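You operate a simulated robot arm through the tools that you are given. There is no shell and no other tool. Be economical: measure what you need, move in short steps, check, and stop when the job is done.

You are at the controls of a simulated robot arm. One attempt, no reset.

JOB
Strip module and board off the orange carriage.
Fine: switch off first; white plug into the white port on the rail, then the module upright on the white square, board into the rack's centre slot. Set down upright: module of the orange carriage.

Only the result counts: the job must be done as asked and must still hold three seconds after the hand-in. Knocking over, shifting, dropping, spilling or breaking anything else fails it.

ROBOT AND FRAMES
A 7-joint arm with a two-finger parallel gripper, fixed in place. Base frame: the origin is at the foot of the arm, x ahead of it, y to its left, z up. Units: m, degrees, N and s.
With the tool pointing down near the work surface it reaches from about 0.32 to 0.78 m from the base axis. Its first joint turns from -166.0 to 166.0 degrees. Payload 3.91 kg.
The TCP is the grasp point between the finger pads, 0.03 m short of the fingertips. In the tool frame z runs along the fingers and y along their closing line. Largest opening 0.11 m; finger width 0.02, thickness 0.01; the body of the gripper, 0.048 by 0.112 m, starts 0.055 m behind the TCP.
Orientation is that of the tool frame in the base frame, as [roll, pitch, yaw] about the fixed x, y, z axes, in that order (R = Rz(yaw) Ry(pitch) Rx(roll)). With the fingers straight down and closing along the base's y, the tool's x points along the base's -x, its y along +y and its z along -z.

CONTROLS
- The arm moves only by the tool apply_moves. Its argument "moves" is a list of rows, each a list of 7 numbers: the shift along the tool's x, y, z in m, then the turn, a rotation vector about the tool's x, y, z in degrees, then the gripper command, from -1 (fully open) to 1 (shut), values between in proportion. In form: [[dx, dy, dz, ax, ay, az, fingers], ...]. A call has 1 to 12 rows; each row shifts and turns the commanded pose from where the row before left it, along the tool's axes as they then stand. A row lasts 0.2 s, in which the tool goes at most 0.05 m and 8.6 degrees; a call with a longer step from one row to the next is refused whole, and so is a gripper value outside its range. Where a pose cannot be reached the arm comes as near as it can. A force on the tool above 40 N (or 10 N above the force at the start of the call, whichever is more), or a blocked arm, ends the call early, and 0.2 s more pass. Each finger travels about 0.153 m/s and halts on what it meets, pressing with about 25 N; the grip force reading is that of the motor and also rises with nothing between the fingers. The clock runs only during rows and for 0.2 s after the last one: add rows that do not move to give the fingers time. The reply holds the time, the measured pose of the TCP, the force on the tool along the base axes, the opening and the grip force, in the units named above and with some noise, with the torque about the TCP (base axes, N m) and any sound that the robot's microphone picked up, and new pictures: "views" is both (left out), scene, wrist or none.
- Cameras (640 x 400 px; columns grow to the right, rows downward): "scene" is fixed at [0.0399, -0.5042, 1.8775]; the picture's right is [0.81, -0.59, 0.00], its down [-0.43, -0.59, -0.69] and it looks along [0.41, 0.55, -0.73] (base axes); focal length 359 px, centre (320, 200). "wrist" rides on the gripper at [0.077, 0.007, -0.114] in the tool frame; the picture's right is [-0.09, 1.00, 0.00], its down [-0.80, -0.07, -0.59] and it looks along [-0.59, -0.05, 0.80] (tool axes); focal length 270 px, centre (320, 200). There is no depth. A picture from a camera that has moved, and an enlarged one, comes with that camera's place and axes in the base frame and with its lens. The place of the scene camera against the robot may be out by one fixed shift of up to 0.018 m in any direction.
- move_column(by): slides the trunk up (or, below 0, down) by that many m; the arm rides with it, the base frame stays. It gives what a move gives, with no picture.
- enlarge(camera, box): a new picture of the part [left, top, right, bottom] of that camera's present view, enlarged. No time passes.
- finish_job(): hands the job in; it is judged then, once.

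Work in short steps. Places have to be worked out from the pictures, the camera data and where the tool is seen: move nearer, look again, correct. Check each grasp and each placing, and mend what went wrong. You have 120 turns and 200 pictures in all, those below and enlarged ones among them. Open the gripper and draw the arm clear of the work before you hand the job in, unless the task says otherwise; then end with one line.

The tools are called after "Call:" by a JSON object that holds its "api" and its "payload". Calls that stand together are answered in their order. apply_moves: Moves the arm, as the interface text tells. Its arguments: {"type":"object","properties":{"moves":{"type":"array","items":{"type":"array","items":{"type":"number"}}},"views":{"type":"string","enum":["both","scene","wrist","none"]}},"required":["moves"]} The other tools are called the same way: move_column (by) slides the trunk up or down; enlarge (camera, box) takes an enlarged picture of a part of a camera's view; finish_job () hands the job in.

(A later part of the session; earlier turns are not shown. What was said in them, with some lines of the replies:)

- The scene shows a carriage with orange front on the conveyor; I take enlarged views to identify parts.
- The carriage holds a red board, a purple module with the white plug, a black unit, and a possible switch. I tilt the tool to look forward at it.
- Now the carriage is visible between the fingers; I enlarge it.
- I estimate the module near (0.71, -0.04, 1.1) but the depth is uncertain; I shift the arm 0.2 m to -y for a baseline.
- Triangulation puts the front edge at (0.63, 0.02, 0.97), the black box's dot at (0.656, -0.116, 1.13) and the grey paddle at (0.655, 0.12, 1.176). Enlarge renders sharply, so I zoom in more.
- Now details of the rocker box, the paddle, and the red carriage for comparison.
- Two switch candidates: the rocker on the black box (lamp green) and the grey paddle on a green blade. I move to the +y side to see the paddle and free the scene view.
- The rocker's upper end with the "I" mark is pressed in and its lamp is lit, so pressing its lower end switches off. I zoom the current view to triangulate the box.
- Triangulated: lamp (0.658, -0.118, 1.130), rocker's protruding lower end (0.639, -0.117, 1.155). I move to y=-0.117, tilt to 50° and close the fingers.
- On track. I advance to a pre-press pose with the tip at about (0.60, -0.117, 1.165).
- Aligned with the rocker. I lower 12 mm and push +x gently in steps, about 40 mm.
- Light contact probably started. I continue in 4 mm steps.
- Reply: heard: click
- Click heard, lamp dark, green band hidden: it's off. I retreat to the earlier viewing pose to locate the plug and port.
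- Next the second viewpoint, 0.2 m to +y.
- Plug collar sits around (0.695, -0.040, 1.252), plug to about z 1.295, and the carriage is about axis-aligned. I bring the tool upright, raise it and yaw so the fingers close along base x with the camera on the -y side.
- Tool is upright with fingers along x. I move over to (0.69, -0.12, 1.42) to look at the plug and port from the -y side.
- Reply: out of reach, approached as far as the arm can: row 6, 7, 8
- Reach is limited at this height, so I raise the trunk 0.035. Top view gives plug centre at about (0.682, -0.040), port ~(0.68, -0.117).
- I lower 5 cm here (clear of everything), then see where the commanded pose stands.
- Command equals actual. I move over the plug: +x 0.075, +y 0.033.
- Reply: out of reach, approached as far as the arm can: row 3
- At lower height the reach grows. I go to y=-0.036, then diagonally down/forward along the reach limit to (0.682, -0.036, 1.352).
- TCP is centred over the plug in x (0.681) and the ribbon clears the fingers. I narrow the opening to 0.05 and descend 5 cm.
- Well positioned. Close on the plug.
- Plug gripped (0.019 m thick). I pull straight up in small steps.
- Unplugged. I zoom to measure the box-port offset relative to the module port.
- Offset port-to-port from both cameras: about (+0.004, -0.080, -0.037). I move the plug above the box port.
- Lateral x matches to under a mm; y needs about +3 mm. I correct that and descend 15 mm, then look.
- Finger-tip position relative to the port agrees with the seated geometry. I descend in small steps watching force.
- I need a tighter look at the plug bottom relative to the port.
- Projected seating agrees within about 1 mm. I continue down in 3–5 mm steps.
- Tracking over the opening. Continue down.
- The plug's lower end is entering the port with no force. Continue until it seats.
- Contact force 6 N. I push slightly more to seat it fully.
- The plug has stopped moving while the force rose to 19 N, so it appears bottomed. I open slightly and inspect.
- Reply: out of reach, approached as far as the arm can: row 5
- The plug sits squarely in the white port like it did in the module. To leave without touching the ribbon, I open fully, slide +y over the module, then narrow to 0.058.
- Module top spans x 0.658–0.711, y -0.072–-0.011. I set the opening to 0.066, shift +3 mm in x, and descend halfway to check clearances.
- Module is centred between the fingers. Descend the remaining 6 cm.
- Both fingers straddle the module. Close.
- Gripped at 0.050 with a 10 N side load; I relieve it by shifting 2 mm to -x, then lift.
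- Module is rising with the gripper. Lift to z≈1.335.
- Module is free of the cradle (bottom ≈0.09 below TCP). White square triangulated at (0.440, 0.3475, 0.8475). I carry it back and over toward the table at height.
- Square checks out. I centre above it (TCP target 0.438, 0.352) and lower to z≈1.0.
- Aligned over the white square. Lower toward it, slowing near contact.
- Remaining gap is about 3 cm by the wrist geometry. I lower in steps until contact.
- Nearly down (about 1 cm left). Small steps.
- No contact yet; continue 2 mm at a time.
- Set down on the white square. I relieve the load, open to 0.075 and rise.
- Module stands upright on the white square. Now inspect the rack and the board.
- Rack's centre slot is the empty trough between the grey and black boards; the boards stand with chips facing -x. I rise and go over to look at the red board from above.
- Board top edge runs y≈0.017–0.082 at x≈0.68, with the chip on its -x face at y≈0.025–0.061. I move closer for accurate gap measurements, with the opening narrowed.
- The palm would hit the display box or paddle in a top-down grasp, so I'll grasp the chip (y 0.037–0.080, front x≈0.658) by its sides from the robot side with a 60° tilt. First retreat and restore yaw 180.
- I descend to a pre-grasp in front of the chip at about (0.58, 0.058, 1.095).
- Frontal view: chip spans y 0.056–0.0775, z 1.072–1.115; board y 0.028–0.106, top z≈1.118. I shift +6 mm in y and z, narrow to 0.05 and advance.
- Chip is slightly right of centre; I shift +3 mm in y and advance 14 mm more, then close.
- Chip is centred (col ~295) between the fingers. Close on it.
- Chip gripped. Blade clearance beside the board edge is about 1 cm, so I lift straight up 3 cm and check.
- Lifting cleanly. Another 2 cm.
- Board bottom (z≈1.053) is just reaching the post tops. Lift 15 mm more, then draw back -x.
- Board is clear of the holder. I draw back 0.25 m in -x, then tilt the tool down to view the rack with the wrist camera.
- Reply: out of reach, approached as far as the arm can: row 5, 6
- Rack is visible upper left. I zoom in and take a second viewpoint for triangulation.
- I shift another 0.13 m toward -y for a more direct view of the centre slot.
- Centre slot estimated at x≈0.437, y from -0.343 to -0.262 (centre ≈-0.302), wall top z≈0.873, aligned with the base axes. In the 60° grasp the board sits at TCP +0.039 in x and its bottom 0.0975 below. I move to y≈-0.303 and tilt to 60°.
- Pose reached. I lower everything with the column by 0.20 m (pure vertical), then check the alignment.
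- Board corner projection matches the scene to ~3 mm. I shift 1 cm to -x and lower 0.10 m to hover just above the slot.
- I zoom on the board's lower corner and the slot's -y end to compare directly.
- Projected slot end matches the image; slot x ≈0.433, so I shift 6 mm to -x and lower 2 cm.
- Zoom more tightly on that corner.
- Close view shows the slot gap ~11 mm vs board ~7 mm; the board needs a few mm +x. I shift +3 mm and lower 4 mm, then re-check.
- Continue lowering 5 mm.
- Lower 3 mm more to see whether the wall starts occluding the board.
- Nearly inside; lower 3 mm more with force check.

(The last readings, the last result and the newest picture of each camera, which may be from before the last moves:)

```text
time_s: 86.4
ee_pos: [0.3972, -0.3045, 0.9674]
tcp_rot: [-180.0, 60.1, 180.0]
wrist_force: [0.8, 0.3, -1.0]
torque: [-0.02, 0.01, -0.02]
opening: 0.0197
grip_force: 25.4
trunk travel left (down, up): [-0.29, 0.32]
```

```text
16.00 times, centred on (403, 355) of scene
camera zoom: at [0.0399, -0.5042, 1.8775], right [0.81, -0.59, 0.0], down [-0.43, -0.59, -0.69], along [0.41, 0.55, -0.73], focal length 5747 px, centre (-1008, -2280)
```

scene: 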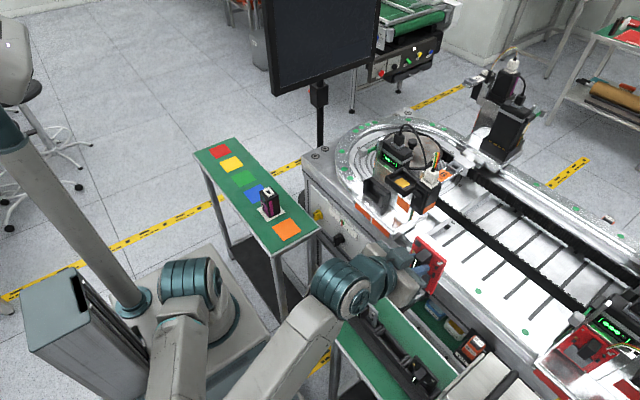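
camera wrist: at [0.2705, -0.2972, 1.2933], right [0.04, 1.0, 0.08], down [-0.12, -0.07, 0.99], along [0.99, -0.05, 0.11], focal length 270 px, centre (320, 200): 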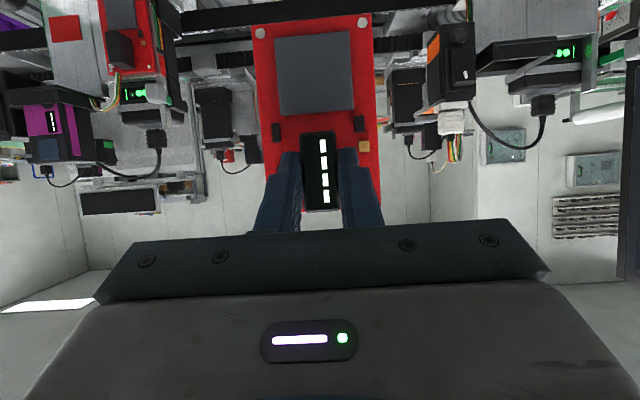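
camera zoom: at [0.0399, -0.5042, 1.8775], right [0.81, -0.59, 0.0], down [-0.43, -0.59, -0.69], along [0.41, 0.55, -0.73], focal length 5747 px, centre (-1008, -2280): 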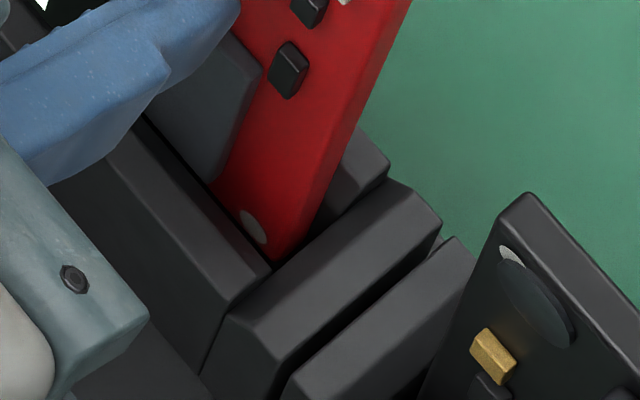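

No force; continue lowering 5 mm.

Call:
{"api": "apply_moves", "payload": {"moves": [[0.0022, 0, 0.0012, 0, 0, 0, 1], [0.0022, 0, 0.0013, 0, 0, 0, 1], [0, 0, 0, 0, 0, 0, 1]], "views": "none"}}

Call:
{"api": "enlarge", "payload": {"camera": "scene", "box": [396, 346, 410, 364]}}

```text
time_s: 87.2
ee_pos: [0.3964, -0.3039, 0.9616]
tcp_rot: [-179.9, 60.0, -179.9]
wrist_force: [0.5, -0.5, -1.3]
torque: [0.0, 0.0, 0.03]
opening: 0.0194
grip_force: 25.5
trunk travel left (down, up): [-0.29, 0.32]
```

```text
16.00 times, centred on (403, 355) of scene
camera zoom: at [0.0399, -0.5042, 1.8775], right [0.81, -0.59, 0.0], down [-0.43, -0.59, -0.69], along [0.41, 0.55, -0.73], focal length 5747 px, centre (-1008, -2280)
```

zoom: 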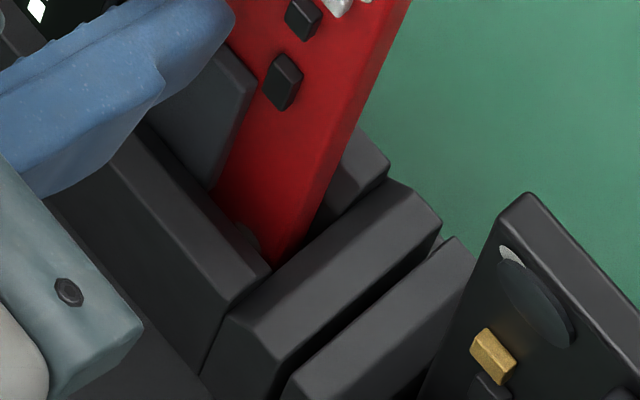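

The board is inside the slot (wall now hides its lower dot). Continue down until it bottoms.

Call:
{"api": "apply_moves", "payload": {"moves": [[0.0026, 0, 0.0015, 0, 0, 0, 1], [0.0026, 0, 0.0015, 0, 0, 0, 1], [0, 0, 0, 0, 0, 0, 1]], "views": "none"}}

Call:
{"api": "apply_moves", "payload": {"moves": [[0.0026, 0, 0.0015, 0, 0, 0, 1], [0, 0, 0, 0, 0, 0, 1]], "views": "none"}}

Call:
{"api": "enlarge", "payload": {"camera": "scene", "box": [370, 300, 425, 370]}}

```text
time_s: 88.0
ee_pos: [0.3961, -0.3046, 0.9564]
tcp_rot: [-180.0, 59.9, -180.0]
wrist_force: [-0.1, 0.2, -1.5]
torque: [-0.02, 0.08, -0.03]
opening: 0.0195
grip_force: 24.8
trunk travel left (down, up): [-0.29, 0.32]
```

```text
time_s: 88.6
ee_pos: [0.3971, -0.3035, 0.9518]
tcp_rot: [179.9, 60.1, 180.0]
wrist_force: [-0.5, 0.0, -0.9]
torque: [0.01, 0.05, 0.02]
opening: 0.0195
grip_force: 24.6
trunk travel left (down, up): [-0.29, 0.32]
```

```text
5.71 times, centred on (398, 335) of scene
camera zoom: at [0.0399, -0.5042, 1.8775], right [0.81, -0.59, 0.0], down [-0.43, -0.59, -0.69], along [0.41, 0.55, -0.73], focal length 2052 px, centre (-123, -571)
```

zoom: 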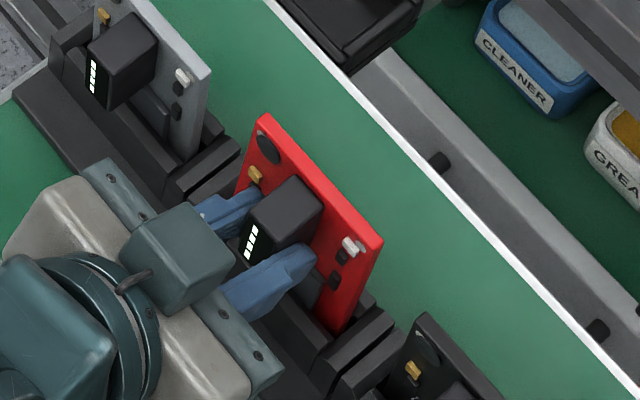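

Still sinking freely; continue in 2–3 mm steps to the bottom.

Call:
{"api": "apply_moves", "payload": {"moves": [[0.0022, 0, 0.0013, 0, 0, 0, 1], [0.0022, 0, 0.0013, 0, 0, 0, 1], [0, 0, 0, 0, 0, 0, 1]], "views": "none"}}

Call:
{"api": "apply_moves", "payload": {"moves": [[0.0022, 0, 0.0013, 0, 0, 0, 1], [0, 0, 0, 0, 0, 0, 1]], "views": "none"}}

```text
time_s: 89.4
ee_pos: [0.396, -0.3044, 0.949]
tcp_rot: [-179.7, 60.3, -179.8]
wrist_force: [0.0, 0.8, 16.6]
torque: [0.09, -0.63, -0.01]
opening: 0.02
grip_force: 24.7
trunk travel left (down, up): [-0.29, 0.32]
```

```text
time_s: 90.0
ee_pos: [0.3947, -0.305, 0.9454]
tcp_rot: [-179.8, 60.3, -179.9]
wrist_force: [-3.7, 0.8, 19.5]
torque: [0.02, -0.49, 0.03]
opening: 0.0198
grip_force: 25.2
trunk travel left (down, up): [-0.29, 0.32]
```

Bottomed at the expected height. I relieve the load, open, and inspect.

Call:
{"api": "apply_moves", "payload": {"moves": [[-0.0022, 0, -0.0013, 0, 0, 0, 1], [0, 0, 0, 0, 0, 0, 0.5], [0, 0, 0, 0, 0, 0, 0.2], [0, 0, 0, 0, 0, 0, 0.2]], "views": "none"}}

Call:
{"api": "enlarge", "payload": {"camera": "scene", "box": [370, 300, 425, 370]}}

Call:
{"api": "enlarge", "payload": {"camera": "wrist", "box": [200, 0, 440, 240]}}

```text
time_s: 91.0
ee_pos: [0.3954, -0.3049, 0.9468]
tcp_rot: [180.0, 60.0, 180.0]
wrist_force: [-0.8, -0.5, -0.3]
torque: [-0.01, -0.01, -0.01]
opening: 0.0438
grip_force: 0.1
trunk travel left (down, up): [-0.29, 0.32]
```

```text
5.71 times, centred on (398, 335) of scene
camera zoom: at [0.0399, -0.5042, 1.8775], right [0.81, -0.59, 0.0], down [-0.43, -0.59, -0.69], along [0.41, 0.55, -0.73], focal length 2052 px, centre (-123, -571)
```

zoom: 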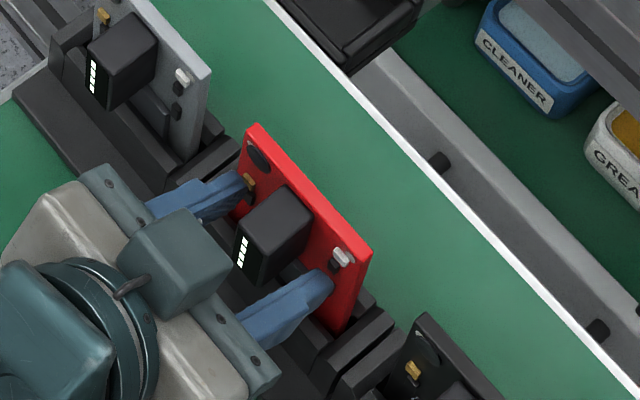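

```text
1.67 times, centred on (320, 120) of wrist
camera zoom: at [0.257, -0.2983, 0.9387], right [0.04, 1.0, 0.08], down [-0.11, -0.07, 0.99], along [0.99, -0.05, 0.11], focal length 450 px, centre (320, 333)
```

zoom: 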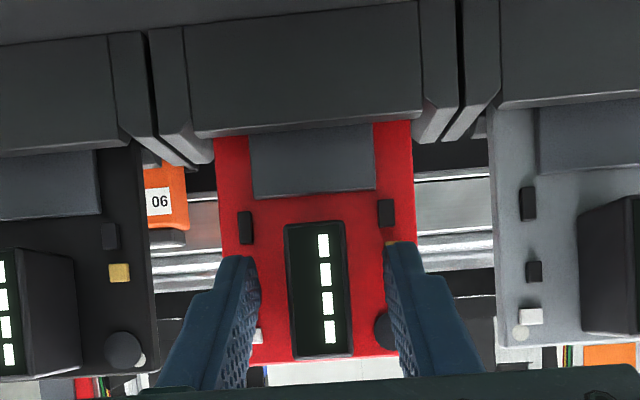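

Board is level with its neighbours. I back out along the tool axis, then rise.

Call:
{"api": "apply_moves", "payload": {"moves": [[0, 0, -0.02, 0, 0, 0, 0.15], [0, 0, -0.03, 0, 0, 0, 0.15], [0, 0, -0.03, 0, 0, 0, 0.15], [-0.03, 0, -0.02, 0, 0, 0, 0], [0, 0, 0, 0, 0, 0, 0]], "views": "none"}}

Call:
{"api": "enlarge", "payload": {"camera": "scene", "box": [360, 280, 430, 370]}}

Call:
{"api": "enlarge", "payload": {"camera": "wrist", "box": [200, 0, 440, 240]}}

```text
time_s: 92.2
ee_pos: [0.3221, -0.3045, 1.0241]
tcp_rot: [180.0, 60.0, -180.0]
wrist_force: [-0.3, -0.8, 0.0]
torque: [0.0, -0.01, -0.04]
opening: 0.0551
grip_force: 0.0
trunk travel left (down, up): [-0.29, 0.32]
```

```text
4.44 times, centred on (395, 325) of scene
camera zoom: at [0.0399, -0.5042, 1.8775], right [0.81, -0.59, 0.0], down [-0.43, -0.59, -0.69], along [0.41, 0.55, -0.73], focal length 1596 px, centre (-13, -356)
```

zoom: 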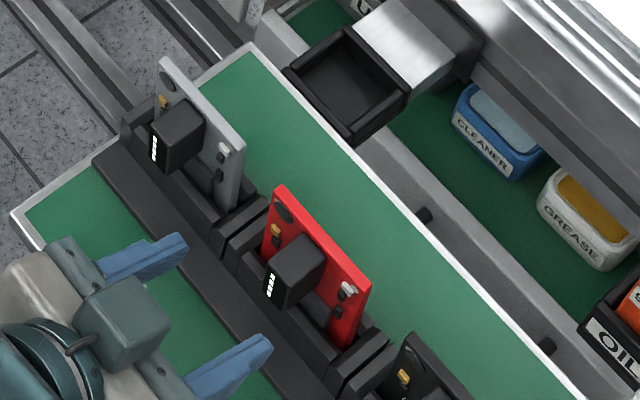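

```text
1.67 times, centred on (320, 120) of wrist
camera zoom: at [0.1838, -0.2991, 1.0154], right [0.04, 1.0, 0.08], down [-0.12, -0.07, 0.99], along [0.99, -0.05, 0.11], focal length 450 px, centre (320, 333)
```

zoom: 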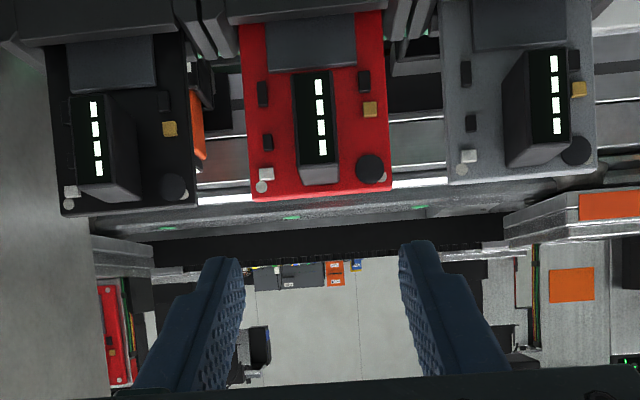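

Red board stands in the centre slot like its neighbours. I raise the column to clear and do a final check of plug, switch and module.

Call:
{"api": "move_column", "payload": {"by": 0.3}}

Call:
{"api": "apply_moves", "payload": {"moves": [[0, 0, 0, 0, 0, 0, -1]], "views": "scene"}}

Call:
{"api": "enlarge", "payload": {"camera": "scene", "box": [355, 120, 455, 220]}}

Call:
{"api": "enlarge", "payload": {"camera": "scene", "box": [405, 145, 445, 195]}}

```text
time_s: 95.2
ee_pos: [0.3231, -0.3049, 1.3245]
tcp_rot: [-180.0, 60.0, -179.9]
wrist_force: [-0.3, 0.5, 0.5]
torque: [-0.01, 0.02, 0.04]
opening: 0.0549
grip_force: 0.0
trunk travel left (down, up): [-0.59, 0.02]
```

```text
time_s: 95.6
ee_pos: [0.3234, -0.3045, 1.3233]
tcp_rot: [180.0, 60.0, 180.0]
wrist_force: [-0.8, -0.5, 0.1]
torque: [0.01, -0.04, -0.01]
opening: 0.1099
grip_force: 0.0
trunk travel left (down, up): [-0.59, 0.02]
```

scene: 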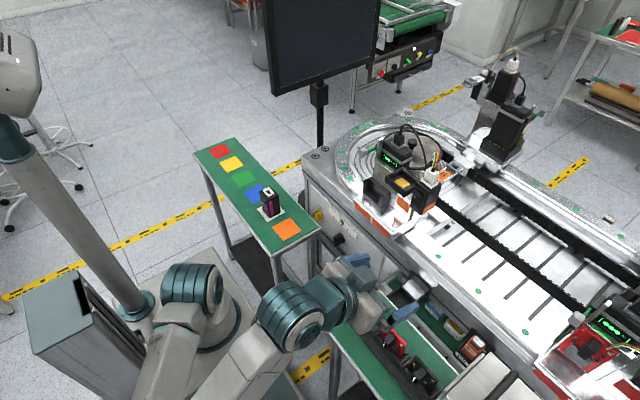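

```text
4.00 times, centred on (405, 170) of scene
camera zoom: at [0.0399, -0.5042, 1.8775], right [0.81, -0.59, 0.0], down [-0.43, -0.59, -0.69], along [0.41, 0.55, -0.73], focal length 1437 px, centre (-20, 320)
```

zoom: 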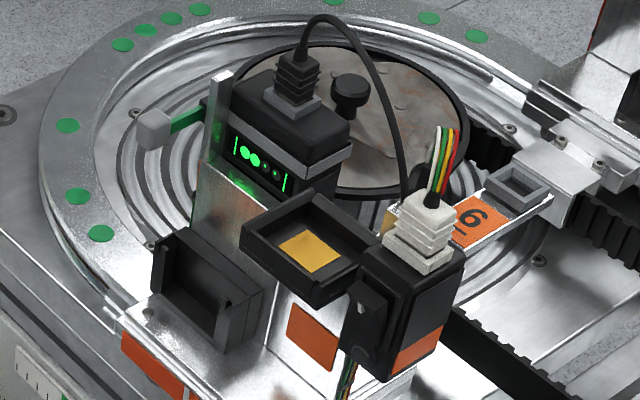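

```text
8.00 times, centred on (425, 170) of scene
camera zoom: at [0.0399, -0.5042, 1.8775], right [0.81, -0.59, 0.0], down [-0.43, -0.59, -0.69], along [0.41, 0.55, -0.73], focal length 2873 px, centre (-520, 440)
```

zoom: 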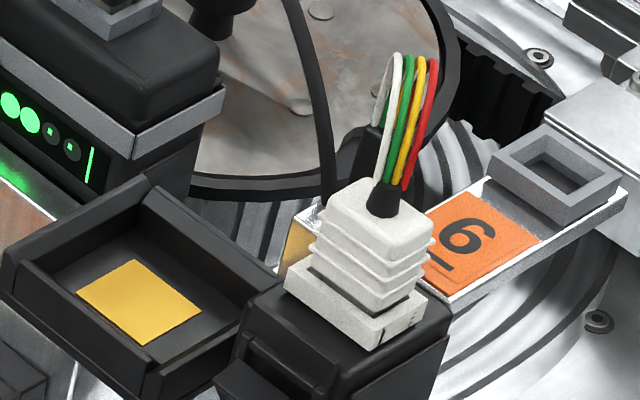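

All four items check out: the rocker is off with its lamp dark, the plug is fully seated in the white port, the module stands upright on the white square, and the board is in the rack's centre slot. The gripper is open and the arm is clear, so I hand in.

Call:
{"api": "finish_job", "payload": {}}

```text
The job is handed in.
```

The job is handed in: the orange carriage is switched off, its white plug is in the white port on the rail, its module stands upright on the white square, and its board is in the rack's centre slot.
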